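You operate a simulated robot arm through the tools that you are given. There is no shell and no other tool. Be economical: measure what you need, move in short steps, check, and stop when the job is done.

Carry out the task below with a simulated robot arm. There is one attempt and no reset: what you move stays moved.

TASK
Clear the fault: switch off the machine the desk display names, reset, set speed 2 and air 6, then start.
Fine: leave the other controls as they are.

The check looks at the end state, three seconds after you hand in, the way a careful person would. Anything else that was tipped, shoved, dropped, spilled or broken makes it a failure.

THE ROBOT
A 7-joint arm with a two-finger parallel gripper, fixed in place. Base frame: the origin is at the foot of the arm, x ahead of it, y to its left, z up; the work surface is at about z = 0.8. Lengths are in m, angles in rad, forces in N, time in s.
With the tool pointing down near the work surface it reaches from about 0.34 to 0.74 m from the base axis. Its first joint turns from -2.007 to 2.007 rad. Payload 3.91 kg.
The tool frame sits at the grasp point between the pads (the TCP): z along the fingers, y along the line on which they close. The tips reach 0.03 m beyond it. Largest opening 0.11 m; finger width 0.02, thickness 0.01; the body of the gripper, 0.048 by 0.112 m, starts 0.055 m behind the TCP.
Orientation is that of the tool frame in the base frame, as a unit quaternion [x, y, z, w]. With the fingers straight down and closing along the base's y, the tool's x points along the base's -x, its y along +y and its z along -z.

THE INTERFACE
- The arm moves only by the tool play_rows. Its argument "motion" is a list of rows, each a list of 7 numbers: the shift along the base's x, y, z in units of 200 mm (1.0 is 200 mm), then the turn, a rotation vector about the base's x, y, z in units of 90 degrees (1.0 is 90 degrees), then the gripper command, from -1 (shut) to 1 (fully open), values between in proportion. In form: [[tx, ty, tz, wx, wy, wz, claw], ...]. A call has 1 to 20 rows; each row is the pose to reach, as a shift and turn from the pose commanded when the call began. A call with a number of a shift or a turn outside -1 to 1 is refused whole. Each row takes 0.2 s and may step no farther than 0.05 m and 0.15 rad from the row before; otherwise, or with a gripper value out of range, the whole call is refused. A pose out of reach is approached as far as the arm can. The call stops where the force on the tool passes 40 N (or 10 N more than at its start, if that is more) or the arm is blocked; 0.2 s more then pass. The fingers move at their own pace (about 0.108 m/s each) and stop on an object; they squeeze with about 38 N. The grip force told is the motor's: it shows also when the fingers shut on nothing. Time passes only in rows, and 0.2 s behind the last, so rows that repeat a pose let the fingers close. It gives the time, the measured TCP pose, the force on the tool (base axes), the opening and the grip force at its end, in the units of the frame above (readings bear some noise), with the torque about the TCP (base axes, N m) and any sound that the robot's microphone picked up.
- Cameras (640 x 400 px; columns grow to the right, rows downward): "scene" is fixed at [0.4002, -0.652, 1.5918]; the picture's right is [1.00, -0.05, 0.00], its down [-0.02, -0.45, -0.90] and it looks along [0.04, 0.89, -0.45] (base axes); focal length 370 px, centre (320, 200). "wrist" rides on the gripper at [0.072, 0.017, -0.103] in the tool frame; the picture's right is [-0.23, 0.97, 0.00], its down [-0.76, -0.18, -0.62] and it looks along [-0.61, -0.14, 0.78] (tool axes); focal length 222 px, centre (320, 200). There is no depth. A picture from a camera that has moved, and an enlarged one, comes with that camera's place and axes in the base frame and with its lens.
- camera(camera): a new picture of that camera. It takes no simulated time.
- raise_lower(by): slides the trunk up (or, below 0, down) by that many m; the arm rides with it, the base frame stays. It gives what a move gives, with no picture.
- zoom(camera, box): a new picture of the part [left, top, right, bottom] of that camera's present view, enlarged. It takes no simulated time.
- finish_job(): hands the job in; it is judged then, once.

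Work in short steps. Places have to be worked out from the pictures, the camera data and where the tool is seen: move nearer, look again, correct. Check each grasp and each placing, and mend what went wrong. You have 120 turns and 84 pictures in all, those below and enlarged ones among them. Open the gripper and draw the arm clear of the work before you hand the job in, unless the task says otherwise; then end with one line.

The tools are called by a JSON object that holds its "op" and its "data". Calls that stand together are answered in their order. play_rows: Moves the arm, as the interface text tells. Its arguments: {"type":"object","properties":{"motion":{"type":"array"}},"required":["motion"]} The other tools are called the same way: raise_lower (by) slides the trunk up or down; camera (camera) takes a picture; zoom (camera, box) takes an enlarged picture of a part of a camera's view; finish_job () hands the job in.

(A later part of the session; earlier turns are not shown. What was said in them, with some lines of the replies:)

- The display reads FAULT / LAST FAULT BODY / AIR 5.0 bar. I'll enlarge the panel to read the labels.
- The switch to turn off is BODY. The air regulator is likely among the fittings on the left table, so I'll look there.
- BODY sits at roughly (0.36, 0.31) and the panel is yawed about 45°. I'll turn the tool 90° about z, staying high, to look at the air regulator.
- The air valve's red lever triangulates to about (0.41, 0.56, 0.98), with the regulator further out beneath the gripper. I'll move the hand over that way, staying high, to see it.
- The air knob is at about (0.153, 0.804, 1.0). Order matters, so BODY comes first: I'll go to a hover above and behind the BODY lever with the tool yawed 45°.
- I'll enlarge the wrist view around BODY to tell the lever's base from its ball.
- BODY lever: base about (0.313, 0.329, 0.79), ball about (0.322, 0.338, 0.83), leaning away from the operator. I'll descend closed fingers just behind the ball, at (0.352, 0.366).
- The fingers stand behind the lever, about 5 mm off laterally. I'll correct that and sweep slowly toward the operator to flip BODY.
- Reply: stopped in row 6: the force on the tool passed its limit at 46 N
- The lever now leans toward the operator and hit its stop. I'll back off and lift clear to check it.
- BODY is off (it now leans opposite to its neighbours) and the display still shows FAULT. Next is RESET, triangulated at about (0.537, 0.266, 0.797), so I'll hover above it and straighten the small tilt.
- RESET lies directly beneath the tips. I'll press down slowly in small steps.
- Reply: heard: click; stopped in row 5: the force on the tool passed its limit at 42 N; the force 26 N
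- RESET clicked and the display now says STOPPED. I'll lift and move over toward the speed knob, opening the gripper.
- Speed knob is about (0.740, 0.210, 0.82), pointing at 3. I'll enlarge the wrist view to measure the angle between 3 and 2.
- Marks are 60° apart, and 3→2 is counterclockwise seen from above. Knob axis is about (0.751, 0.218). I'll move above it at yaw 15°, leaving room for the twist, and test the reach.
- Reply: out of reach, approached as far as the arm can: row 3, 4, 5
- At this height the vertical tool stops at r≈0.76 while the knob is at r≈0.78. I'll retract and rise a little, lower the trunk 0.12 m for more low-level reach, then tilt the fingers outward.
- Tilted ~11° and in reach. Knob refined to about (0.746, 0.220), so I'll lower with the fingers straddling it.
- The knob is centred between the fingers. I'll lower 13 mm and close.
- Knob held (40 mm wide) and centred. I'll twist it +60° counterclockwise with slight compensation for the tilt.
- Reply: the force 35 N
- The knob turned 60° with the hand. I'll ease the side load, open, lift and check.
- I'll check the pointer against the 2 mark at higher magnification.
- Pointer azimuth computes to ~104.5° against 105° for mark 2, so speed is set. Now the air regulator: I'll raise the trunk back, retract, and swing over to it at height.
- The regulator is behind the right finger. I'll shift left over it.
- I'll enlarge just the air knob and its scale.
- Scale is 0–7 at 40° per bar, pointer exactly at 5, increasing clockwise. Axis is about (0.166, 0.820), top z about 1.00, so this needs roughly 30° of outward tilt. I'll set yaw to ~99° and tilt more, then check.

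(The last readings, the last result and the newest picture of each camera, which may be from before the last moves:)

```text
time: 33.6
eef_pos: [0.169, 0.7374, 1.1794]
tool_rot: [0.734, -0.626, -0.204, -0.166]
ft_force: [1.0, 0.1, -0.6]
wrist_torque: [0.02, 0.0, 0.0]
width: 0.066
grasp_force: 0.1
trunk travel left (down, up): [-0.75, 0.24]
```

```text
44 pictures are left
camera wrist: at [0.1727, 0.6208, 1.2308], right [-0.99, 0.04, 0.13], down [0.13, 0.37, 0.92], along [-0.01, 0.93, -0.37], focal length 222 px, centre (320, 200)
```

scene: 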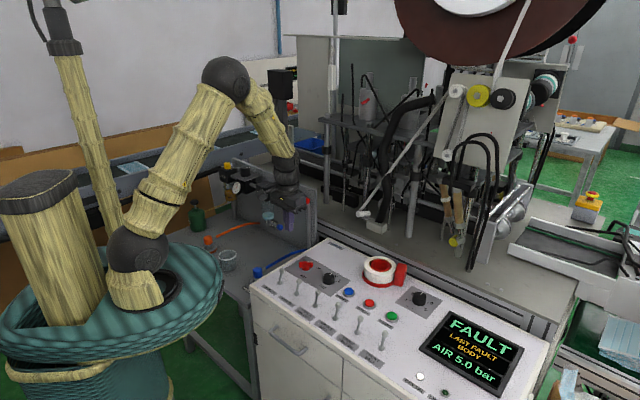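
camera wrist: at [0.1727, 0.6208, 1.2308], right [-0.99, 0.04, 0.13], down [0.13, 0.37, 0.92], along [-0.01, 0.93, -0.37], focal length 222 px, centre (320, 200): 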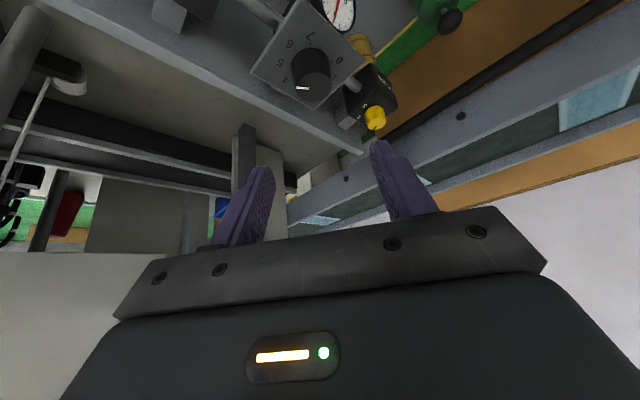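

Tilt is 30°, and the knob refines to about (0.164, 0.818). I'll approach to just above it, at TCP (0.166, 0.807, 1.05).

{"op": "play_rows", "data": {"motion": [[0, 0.15, -0.1, 0, 0, 0, 0.2], [-0.01, 0.3, -0.25, 0, 0, 0, 0.2], [-0.015, 0.35, -0.45, 0, 0, 0, 0.2], [-0.015, 0.35, -0.6, 0, 0, 0, 0.2], [-0.015, 0.35, -0.65, 0, 0, 0, 0.2]]}}

{"op": "camera", "data": {"camera": "wrist"}}

{"op": "zoom", "data": {"camera": "scene", "box": [205, 130, 317, 200]}}

```text
time: 34.8
eef_pos: [0.1653, 0.7922, 1.0519]
tool_rot: [0.734, -0.626, -0.203, -0.167]
ft_force: [-0.5, -0.2, -0.3]
wrist_torque: [0.0, -0.04, 0.01]
width: 0.0661
grasp_force: 0.1
out of reach, approached as far as the arm can: row 2, 3, 4, 5
trunk travel left (down, up): [-0.75, 0.24]
```

```text
43 pictures are left
camera wrist: at [0.1697, 0.6757, 1.102], right [-0.99, 0.04, 0.13], down [0.13, 0.37, 0.92], along [-0.01, 0.93, -0.37], focal length 222 px, centre (320, 200)
```

wrist: 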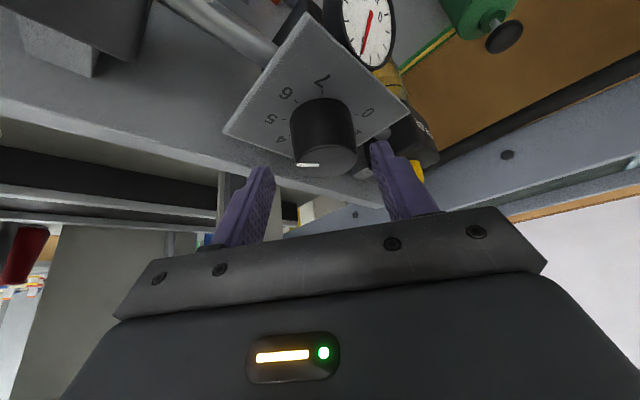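

```text
5.71 times, centred on (261, 165) of scene
camera zoom: at [0.4002, -0.652, 1.5918], right [1.0, -0.05, 0.0], down [-0.02, -0.45, -0.9], along [0.04, 0.89, -0.45], focal length 2113 px, centre (657, 400)
```

zoom: 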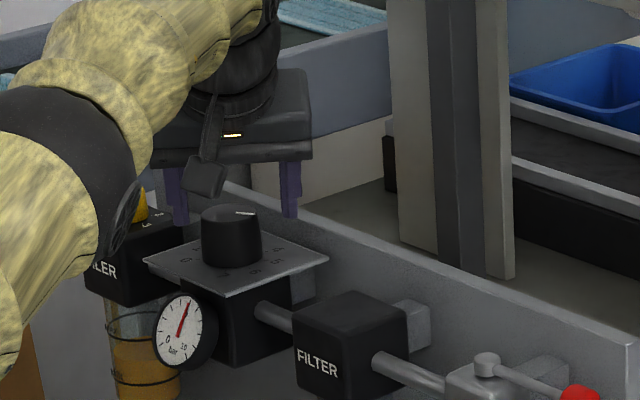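

The arm stops about 15 mm short. I'll back off slightly, add ~11.5° more tilt, and re-approach.

{"op": "play_rows", "data": {"motion": [[0, -0.1, 0.1, 0.04, 0.007, 0, 0.2], [0, -0.15, 0.1, 0.08, 0.014, 0, 0.2], [0, -0.15, 0.1, 0.126, 0.023, 0, 0.2], [0, -0.05, 0.1, 0.126, 0.023, 0, 0.2], [0.005, 0.06, 0.05, 0.126, 0.023, 0, 0.2], [0.008, 0.06, 0, 0.126, 0.023, 0, 0.2]]}}

{"op": "camera", "data": {"camera": "wrist"}}

{"op": "zoom", "data": {"camera": "scene", "box": [205, 130, 317, 200]}}

```text
time: 36.2
eef_pos: [0.167, 0.8052, 1.0486]
tool_rot: [0.711, -0.605, -0.278, -0.226]
ft_force: [0.4, -0.7, 0.4]
wrist_torque: [0.02, -0.01, -0.02]
width: 0.0662
grasp_force: 0.0
trunk travel left (down, up): [-0.75, 0.24]
```

```text
41 pictures are left
camera wrist: at [0.1727, 0.6798, 1.0767], right [-0.99, 0.01, 0.17], down [0.17, 0.18, 0.97], along [-0.02, 0.98, -0.18], focal length 222 px, centre (320, 200)
```

wrist: 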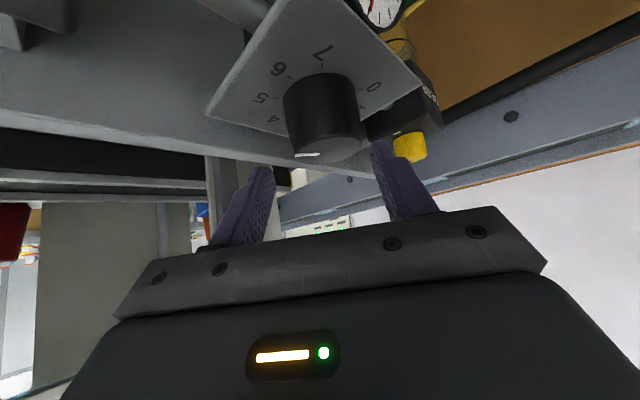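

```text
5.71 times, centred on (261, 165) of scene
camera zoom: at [0.4002, -0.652, 1.5918], right [1.0, -0.05, 0.0], down [-0.02, -0.45, -0.9], along [0.04, 0.89, -0.45], focal length 2113 px, centre (657, 400)
```

zoom: 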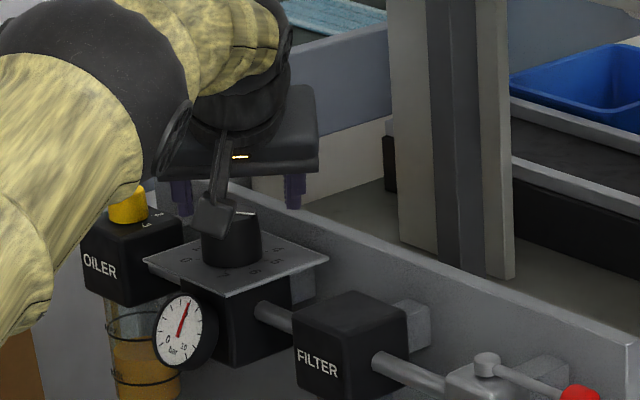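

Now reachable. I'll lower to straddle the upper part of the knob (TCP z≈1.011) and look before closing.

{"op": "play_rows", "data": {"motion": [[0, -0.02, -0.06, 0, 0, 0, 0.2], [0, -0.02, -0.12, 0, 0, 0, 0.2], [0, -0.02, -0.16, 0, 0, 0, 0.2], [0, -0.02, -0.188, 0, 0, 0, 0.2]]}}

{"op": "camera", "data": {"camera": "wrist"}}

{"op": "zoom", "data": {"camera": "scene", "box": [205, 130, 317, 200]}}

```text
time: 37.2
eef_pos: [0.1684, 0.7983, 1.0222]
tool_rot: [0.708, -0.603, -0.282, -0.234]
ft_force: [-0.2, -0.4, 33.0]
wrist_torque: [0.62, -1.06, 0.13]
width: 0.0656
grasp_force: 0.0
trunk travel left (down, up): [-0.75, 0.24]
```

```text
39 pictures are left
camera wrist: at [0.1721, 0.674, 1.0475], right [-0.99, 0.01, 0.16], down [0.16, 0.16, 0.97], along [-0.02, 0.99, -0.16], focal length 222 px, centre (320, 200)
```

wrist: 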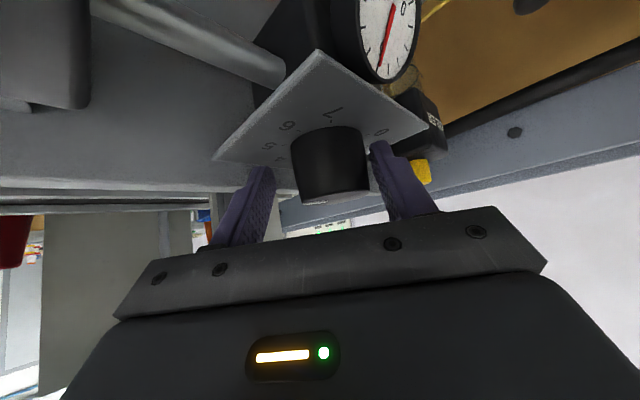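

```text
5.71 times, centred on (261, 165) of scene
camera zoom: at [0.4002, -0.652, 1.5918], right [1.0, -0.05, 0.0], down [-0.02, -0.45, -0.9], along [0.04, 0.89, -0.45], focal length 2113 px, centre (657, 400)
```

zoom: 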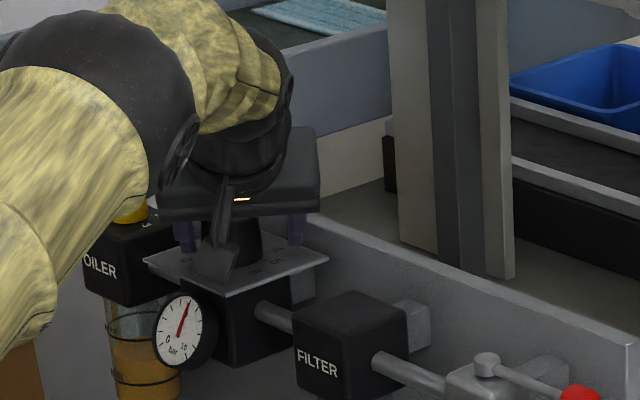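

The tips touched down: 33 N on the +x fingertip, located on the dial plate, so the plate is at z≈0.99. All wrist rays then agree on the knob top at (0.162, 0.803, 1.02). I'll rise off the plate and pull back 15 mm.

{"op": "play_rows", "data": {"motion": [[0, 0, 0.085, 0, 0, 0, 0.2], [-0.01, -0.04, 0.085, 0, 0, 0, 0.2], [-0.01, -0.0775, 0.085, 0, 0, 0, 0.2], [-0.01, -0.0775, 0.085, 0, 0, 0, 0.2]]}}

{"op": "camera", "data": {"camera": "wrist"}}

{"op": "zoom", "data": {"camera": "scene", "box": [205, 130, 317, 200]}}

```text
time: 38.2
eef_pos: [0.1672, 0.7839, 1.0272]
tool_rot: [0.71, -0.606, -0.278, -0.227]
ft_force: [1.2, -0.8, -0.3]
wrist_torque: [0.01, 0.02, -0.02]
width: 0.066
grasp_force: 0.0
trunk travel left (down, up): [-0.75, 0.24]
```

```text
37 pictures are left
camera wrist: at [0.1713, 0.6594, 1.0555], right [-0.99, 0.01, 0.17], down [0.17, 0.18, 0.97], along [-0.02, 0.98, -0.18], focal length 222 px, centre (320, 200)
```

wrist: 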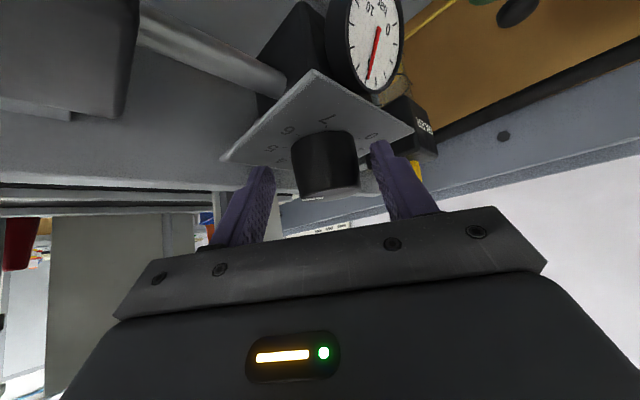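

```text
5.71 times, centred on (261, 165) of scene
camera zoom: at [0.4002, -0.652, 1.5918], right [1.0, -0.05, 0.0], down [-0.02, -0.45, -0.9], along [0.04, 0.89, -0.45], focal length 2113 px, centre (657, 400)
```

zoom: 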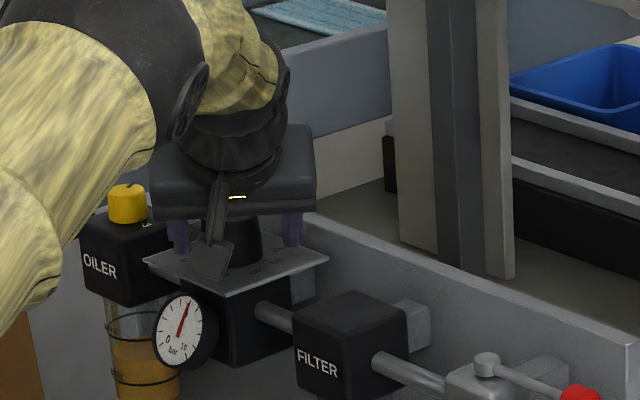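

Free of contact, with the knob centred between the fingers. I'll close on it.

{"op": "play_rows", "data": {"motion": [[0, 0, 0, 0, 0, 0, 0], [0, 0, 0, 0, 0, 0, -0.3], [0, 0, 0, 0, 0, 0, -0.6], [0, 0, 0, 0, 0, 0, -1]]}}

{"op": "camera", "data": {"camera": "wrist"}}

```text
time: 39.2
eef_pos: [0.1632, 0.784, 1.0285]
tool_rot: [0.711, -0.605, -0.277, -0.225]
ft_force: [-12.2, -5.2, -1.9]
wrist_torque: [-0.12, 0.53, 0.29]
width: 0.0426
grasp_force: 44.5
trunk travel left (down, up): [-0.75, 0.24]
```

```text
35 pictures are left
camera wrist: at [0.1681, 0.6593, 1.0563], right [-0.99, 0.01, 0.17], down [0.17, 0.18, 0.97], along [-0.03, 0.98, -0.18], focal length 222 px, centre (320, 200)
```

wrist: 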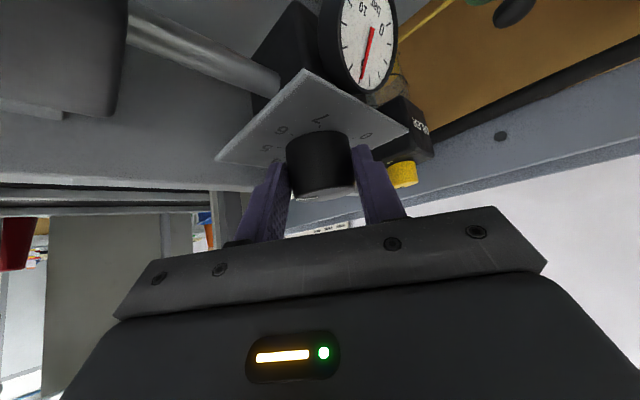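

Gripped (42.6 mm). I'll twist 40° clockwise while moving the TCP along the compensating arc.

{"op": "play_rows", "data": {"motion": [[-0.02, 0, 0, 0, 0, 0, -1], [-0.03, -0.001, 0, 0, 0, -0.074, -1], [-0.041, -0.001, 0, 0, 0, -0.148, -1], [-0.051, 0, 0, 0, 0, -0.222, -1], [-0.062, 0.002, 0, 0, 0, -0.296, -1], [-0.071, 0.006, 0, 0, 0, -0.37, -1], [-0.081, 0.01, 0, 0, 0, -0.444, -1]]}}

{"op": "zoom", "data": {"camera": "scene", "box": [400, 290, 544, 390]}}

{"op": "camera", "data": {"camera": "wrist"}}

```text
time: 40.8
eef_pos: [0.15, 0.7849, 1.0293]
tool_rot: [-0.459, 0.812, 0.183, 0.309]
ft_force: [-1.9, -3.1, -1.6]
wrist_torque: [-0.46, -0.25, 0.0]
width: 0.0423
grasp_force: 45.0
trunk travel left (down, up): [-0.75, 0.24]
```

```text
4.00 times, centred on (472, 340) of scene
camera zoom: at [0.4002, -0.652, 1.5918], right [1.0, -0.05, 0.0], down [-0.02, -0.45, -0.9], along [0.04, 0.89, -0.45], focal length 1479 px, centre (-288, -360)
```

zoom: 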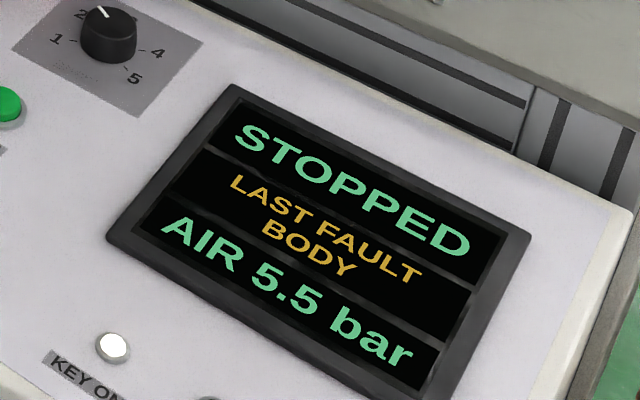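

```text
33 pictures are left
camera wrist: at [0.0739, 0.688, 1.0565], right [-0.75, 0.64, 0.17], down [0.24, 0.03, 0.97], along [0.62, 0.77, -0.18], focal length 222 px, centre (320, 200)
```

wrist: 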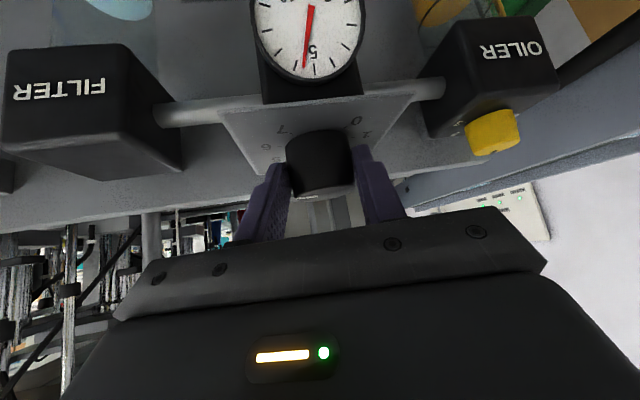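

The display reads 5.5, which may just be pressure lag. I'll hold for a second and look again.

{"op": "play_rows", "data": {"motion": [[0, 0, 0, 0, 0, 0, -1], [0, 0, 0, 0, 0, 0, -1], [0, 0, 0, 0, 0, 0, -1], [0, 0, 0, 0, 0, 0, -1], [0, 0, 0, 0, 0, 0, -1], [0, 0, 0, 0, 0, 0, -1]]}}

{"op": "zoom", "data": {"camera": "scene", "box": [400, 290, 544, 390]}}

```text
time: 42.2
eef_pos: [0.1494, 0.7857, 1.0297]
tool_rot: [-0.46, 0.812, 0.184, 0.308]
ft_force: [1.6, -2.2, 1.4]
wrist_torque: [0.02, -0.34, -0.02]
width: 0.0424
grasp_force: 45.3
trunk travel left (down, up): [-0.75, 0.24]
```

```text
4.00 times, centred on (472, 340) of scene
camera zoom: at [0.4002, -0.652, 1.5918], right [1.0, -0.05, 0.0], down [-0.02, -0.45, -0.9], along [0.04, 0.89, -0.45], focal length 1479 px, centre (-288, -360)
```

zoom: 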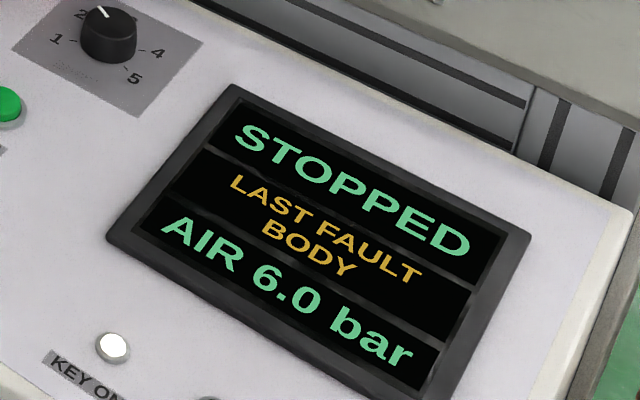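

Air reads 6.0 bar. I'll open and withdraw along the tool axis.

{"op": "play_rows", "data": {"motion": [[0, 0, 0, 0, 0, 0, -0.2], [0, 0, 0, 0, 0, 0, 0.2], [0, 0, 0, 0, 0, 0, 0.2], [-0.04, -0.07, 0.09, 0, 0, 0, 0.2], [-0.08, -0.14, 0.2, 0, 0, 0, 0.2], [-0.1, -0.25, 0.38, 0, 0, 0, 0.2], [-0.1, -0.4, 0.55, 0, 0, 0, 0.2], [-0.1, -0.55, 0.7, 0, 0, 0, 0.2], [-0.05, -0.7, 0.85, 0, 0, 0, 0.2]]}}

{"op": "zoom", "data": {"camera": "scene", "box": [205, 130, 317, 200]}}

{"op": "zoom", "data": {"camera": "scene", "box": [400, 290, 544, 390]}}

```text
time: 44.2
eef_pos: [0.142, 0.6446, 1.1986]
tool_rot: [-0.46, 0.812, 0.184, 0.308]
ft_force: [-0.2, 0.6, 0.5]
wrist_torque: [0.03, -0.02, 0.05]
width: 0.0658
grasp_force: 0.1
trunk travel left (down, up): [-0.75, 0.24]
```

```text
5.71 times, centred on (261, 165) of scene
camera zoom: at [0.4002, -0.652, 1.5918], right [1.0, -0.05, 0.0], down [-0.02, -0.45, -0.9], along [0.04, 0.89, -0.45], focal length 2113 px, centre (657, 400)
```

zoom: 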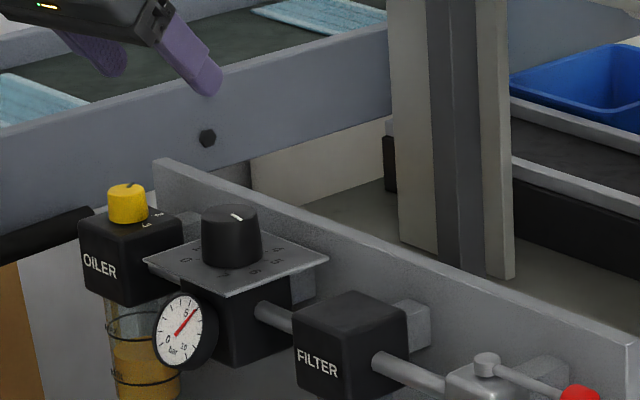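

```text
4.00 times, centred on (472, 340) of scene
camera zoom: at [0.4002, -0.652, 1.5918], right [1.0, -0.05, 0.0], down [-0.02, -0.45, -0.9], along [0.04, 0.89, -0.45], focal length 1479 px, centre (-288, -360)
```

zoom: 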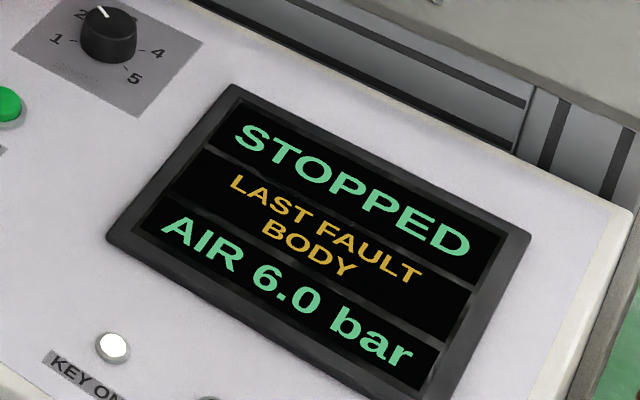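

Speed 2 and air 6.0 both hold. Now I'll untilt the tool, close the fingers, and swing back toward START.

{"op": "play_rows", "data": {"motion": [[0.05, -0.16, 0.1, -0.068, 0.039, 0, 0.2], [0.15, -0.32, 0.25, -0.135, 0.078, 0, -0.5], [0.3, -0.48, 0.25, -0.203, 0.117, 0, -1], [0.45, -0.64, 0.25, -0.27, 0.155, 0, -1], [0.62, -0.8, 0.25, -0.338, 0.194, 0, -1], [0.79, -0.97, 0.25, -0.405, 0.233, 0, -1]]}}

{"op": "play_rows", "data": {"motion": [[0.16, -0.16, -0.05, 0, 0, 0, -1], [0.32, -0.32, -0.1, 0, 0, 0, -1], [0.48, -0.48, -0.15, 0, 0, 0, -1], [0.64, -0.64, -0.2, 0, 0, 0, -1], [0.8, -0.8, -0.25, 0, 0, 0, -1], [0.95, -0.95, -0.35, 0, 0, 0, -1]]}}

```text
time: 45.6
eef_pos: [0.2995, 0.4502, 1.2464]
tool_rot: [-0.493, 0.87, 0.002, -0.003]
ft_force: [0.9, -0.8, -0.8]
wrist_torque: [-0.01, 0.0, 0.02]
width: 0.0
grasp_force: 37.1
trunk travel left (down, up): [-0.75, 0.24]
```

```text
time: 47.0
eef_pos: [0.4866, 0.2602, 1.1764]
tool_rot: [-0.493, 0.87, 0.002, -0.002]
ft_force: [0.8, -0.3, 0.3]
wrist_torque: [-0.01, 0.01, -0.03]
width: 0.0
grasp_force: 37.8
trunk travel left (down, up): [-0.75, 0.24]
```

Continue to a hover over START at (0.651, 0.156).

{"op": "play_rows", "data": {"motion": [[0.2, -0.13, -0.05, 0, 0, 0, -1], [0.4, -0.26, -0.1, 0, 0, 0, -1], [0.6, -0.39, -0.2, 0, 0, 0, -1], [0.82, -0.52, -0.3, 0, 0, 0, -1], [0.82, -0.52, -0.5, 0, 0, 0, -1], [0.82, -0.52, -0.7, 0, 0, 0, -1], [0.82, -0.52, -0.9, 0, 0, 0, -1], [0.82, -0.52, -1.0, 0, 0, 0, -1]]}}

{"op": "play_rows", "data": {"motion": [[0, 0, -0.2, 0, 0, 0, -1], [0, 0, -0.4, 0, 0, 0, -1]]}}

{"op": "camera", "data": {"camera": "wrist"}}

```text
refused: row 3 steps farther than a row can; nothing moved
```

```text
time: 47.6
eef_pos: [0.4855, 0.2612, 1.0979]
tool_rot: [-0.493, 0.87, 0.001, -0.001]
ft_force: [-0.2, 0.1, 0.8]
wrist_torque: [-0.01, 0.0, 0.01]
width: 0.0
grasp_force: 37.6
trunk travel left (down, up): [-0.75, 0.24]
```

```text
29 pictures are left
camera wrist: at [0.4352, 0.2078, 1.2003], right [-0.72, 0.7, 0.0], down [0.55, 0.56, 0.62], along [0.43, 0.45, -0.78], focal length 222 px, centre (320, 200)
```

wrist: 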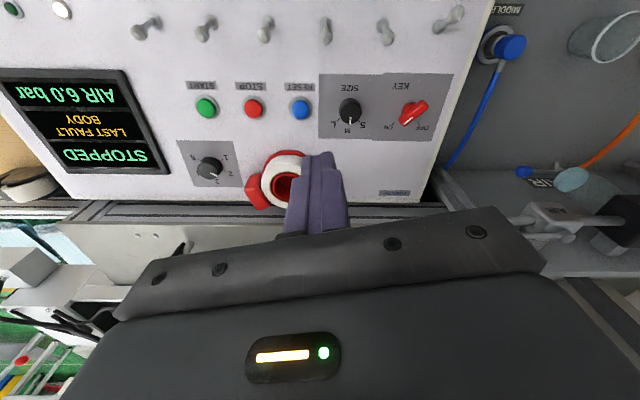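

The first call was refused for step size and the second only lowered 8 cm, still well clear. I'll move horizontally to START with smaller steps, then down.

{"op": "play_rows", "data": {"motion": [[0.17, -0.11, 0, 0, 0, 0, -1], [0.34, -0.22, 0, 0, 0, 0, -1], [0.5, -0.32, -0.05, 0, 0, 0, -1], [0.66, -0.42, -0.15, 0, 0, 0, -1], [0.82, -0.52, -0.25, 0, 0, 0, -1], [0.82, -0.52, -0.45, 0, 0, 0, -1], [0.82, -0.52, -0.65, 0, 0, 0, -1], [0.82, -0.52, -0.85, 0, 0, 0, -1], [0.82, -0.52, -1.0, 0, 0, 0, -1]]}}

{"op": "camera", "data": {"camera": "wrist"}}

{"op": "zoom", "data": {"camera": "scene", "box": [340, 260, 468, 340]}}

```text
time: 49.6
eef_pos: [0.6514, 0.1533, 0.897]
tool_rot: [-0.494, 0.87, 0.0, -0.002]
ft_force: [0.2, -0.2, -0.5]
wrist_torque: [-0.03, -0.02, 0.02]
width: 0.0
grasp_force: 37.7
trunk travel left (down, up): [-0.75, 0.24]
```

```text
28 pictures are left
camera wrist: at [0.6005, 0.1003, 0.9996], right [-0.72, 0.7, 0.0], down [0.55, 0.56, 0.62], along [0.43, 0.45, -0.78], focal length 222 px, centre (320, 200)
```

wrist: 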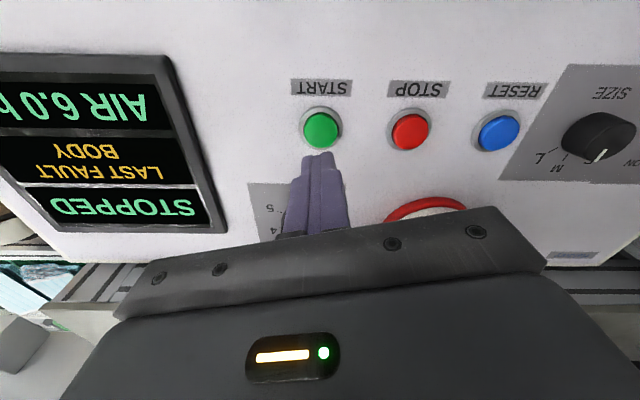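

```text
5.00 times, centred on (404, 300) of scene
camera zoom: at [0.4002, -0.652, 1.5918], right [1.0, -0.05, 0.0], down [-0.02, -0.45, -0.9], along [0.04, 0.89, -0.45], focal length 1849 px, centre (-100, -300)
```

zoom: 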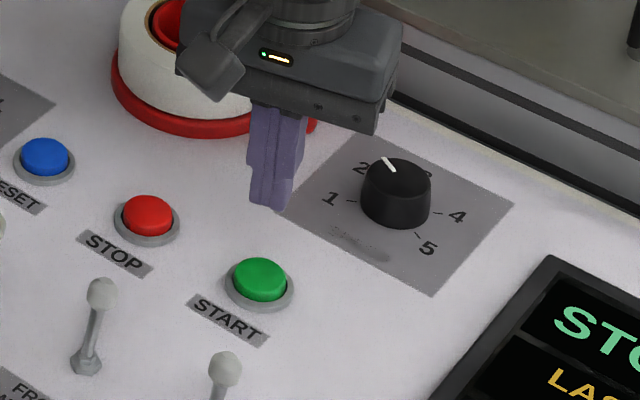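

START is directly beneath (0.649, 0.154). I'll press slowly.

{"op": "play_rows", "data": {"motion": [[-0.01, 0, -0.15, 0, 0, 0, -1], [-0.01, 0, -0.27, 0, 0, 0, -1], [-0.01, 0, -0.3, 0, 0, 0, -1], [-0.01, 0, -0.32, 0, 0, 0, -1], [-0.01, 0, -0.34, 0, 0, 0, -1], [-0.01, 0, -0.355, 0, 0, 0, -1], [-0.01, 0, -0.37, 0, 0, 0, -1]]}}

{"op": "zoom", "data": {"camera": "scene", "box": [380, 280, 540, 400]}}

```text
time: 51.2
eef_pos: [0.6492, 0.158, 0.8364]
tool_rot: [-0.492, 0.87, -0.002, 0.005]
ft_force: [-9.3, -3.6, 23.5]
wrist_torque: [-0.19, 0.46, -0.02]
width: 0.0001
grasp_force: 37.9
trunk travel left (down, up): [-0.75, 0.24]
heard: click
stopped in row 7: the force on the tool passed its limit at 42 N (the readings are from after the stop); the commanded pose is now the measured one
```

```text
3.33 times, centred on (460, 340) of scene
camera zoom: at [0.4002, -0.652, 1.5918], right [1.0, -0.05, 0.0], down [-0.02, -0.45, -0.9], along [0.04, 0.89, -0.45], focal length 1232 px, centre (-147, -267)
```

zoom: 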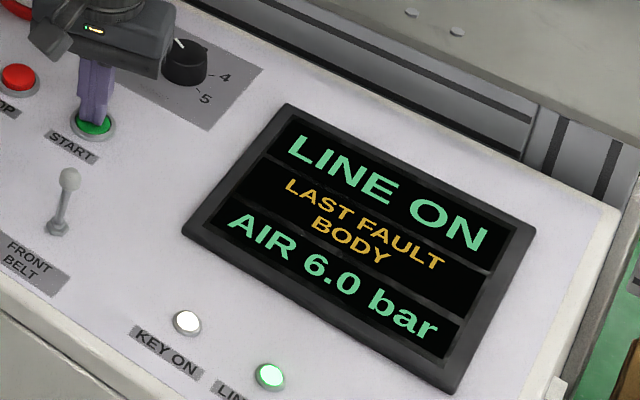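

LINE ON. I'll lift straight up, back away and open the gripper.

{"op": "play_rows", "data": {"motion": [[0, 0, 0.15, 0, 0, 0, -1], [0, 0, 0.35, 0, 0, 0, -1], [0, 0, 0.55, 0, 0, 0, -1], [-0.1, 0, 0.75, 0, 0, 0, -1], [-0.25, 0.05, 0.9, 0, 0, 0, 0], [-0.4, 0.1, 1.0, 0, 0, 0, 1], [-0.6, 0.15, 1.0, 0, 0, 0, 1], [-0.8, 0.2, 1.0, 0, 0, 0, 1], [-0.8, 0.2, 1.0, 0, 0, 0, 1]]}}

{"op": "play_rows", "data": {"motion": [[0, 0, 0.2, 0, 0, 0, 1], [0, 0, 0.4, 0, 0, 0, 1], [0, 0, 0.6, 0, 0, 0, 1], [0, 0, 0.8, 0, 0, 0, 1]]}}

{"op": "camera", "data": {"camera": "scene"}}

{"op": "zoom", "data": {"camera": "scene", "box": [250, 240, 410, 340]}}

{"op": "zoom", "data": {"camera": "scene", "box": [380, 270, 556, 400]}}

```text
time: 53.2
eef_pos: [0.4911, 0.1977, 1.0282]
tool_rot: [-0.493, 0.87, 0.002, 0.001]
ft_force: [-0.2, -0.5, 0.2]
wrist_torque: [-0.03, 0.01, -0.01]
width: 0.1102
grasp_force: 0.1
trunk travel left (down, up): [-0.75, 0.24]
```

```text
time: 54.2
eef_pos: [0.4909, 0.1973, 1.1911]
tool_rot: [-0.492, 0.87, 0.0, 0.0]
ft_force: [-0.9, -0.4, 0.4]
wrist_torque: [0.0, 0.0, 0.01]
width: 0.1102
grasp_force: 0.0
trunk travel left (down, up): [-0.75, 0.24]
```

```text
25 pictures are left
```

scene: 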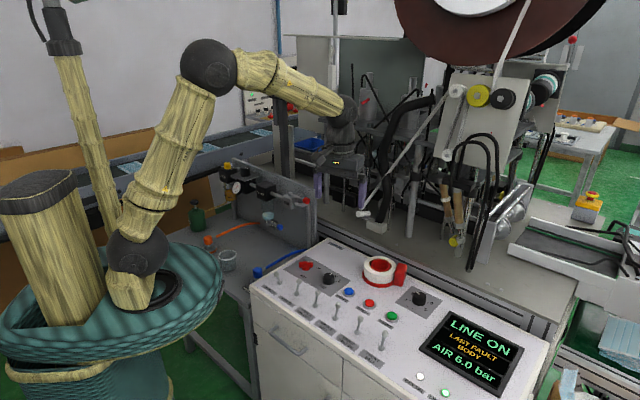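

```text
4.00 times, centred on (330, 290) of scene
camera zoom: at [0.4002, -0.652, 1.5918], right [1.0, -0.05, 0.0], down [-0.02, -0.45, -0.9], along [0.04, 0.89, -0.45], focal length 1479 px, centre (280, -160)
```

zoom: 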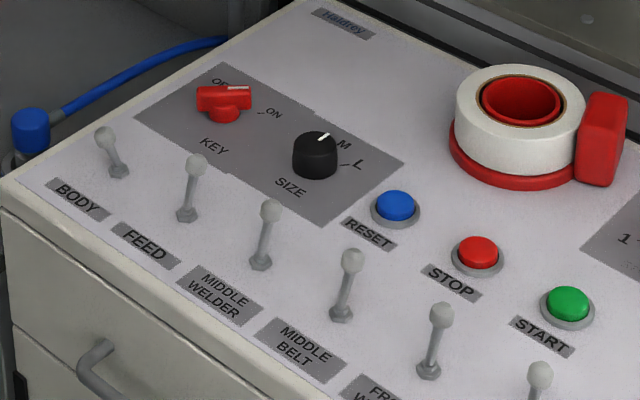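

```text
3.08 times, centred on (468, 335) of scene
camera zoom: at [0.4002, -0.652, 1.5918], right [1.0, -0.05, 0.0], down [-0.02, -0.45, -0.9], along [0.04, 0.89, -0.45], focal length 1138 px, centre (-135, -215)
```

zoom: 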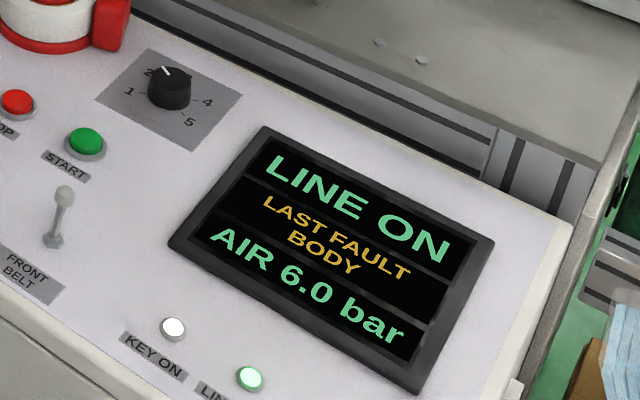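

The final pictures show BODY off, speed at 2, air at 6.0 bar, the line on and all other controls untouched. The arm is clear, so I'm handing in.

{"op": "finish_job", "data": {}}

```text
The job is handed in.
```

The fault is cleared: BODY is off, the panel is reset, speed is 2, air is 6.0 bar, and the display reads LINE ON; the other controls were left as they were.
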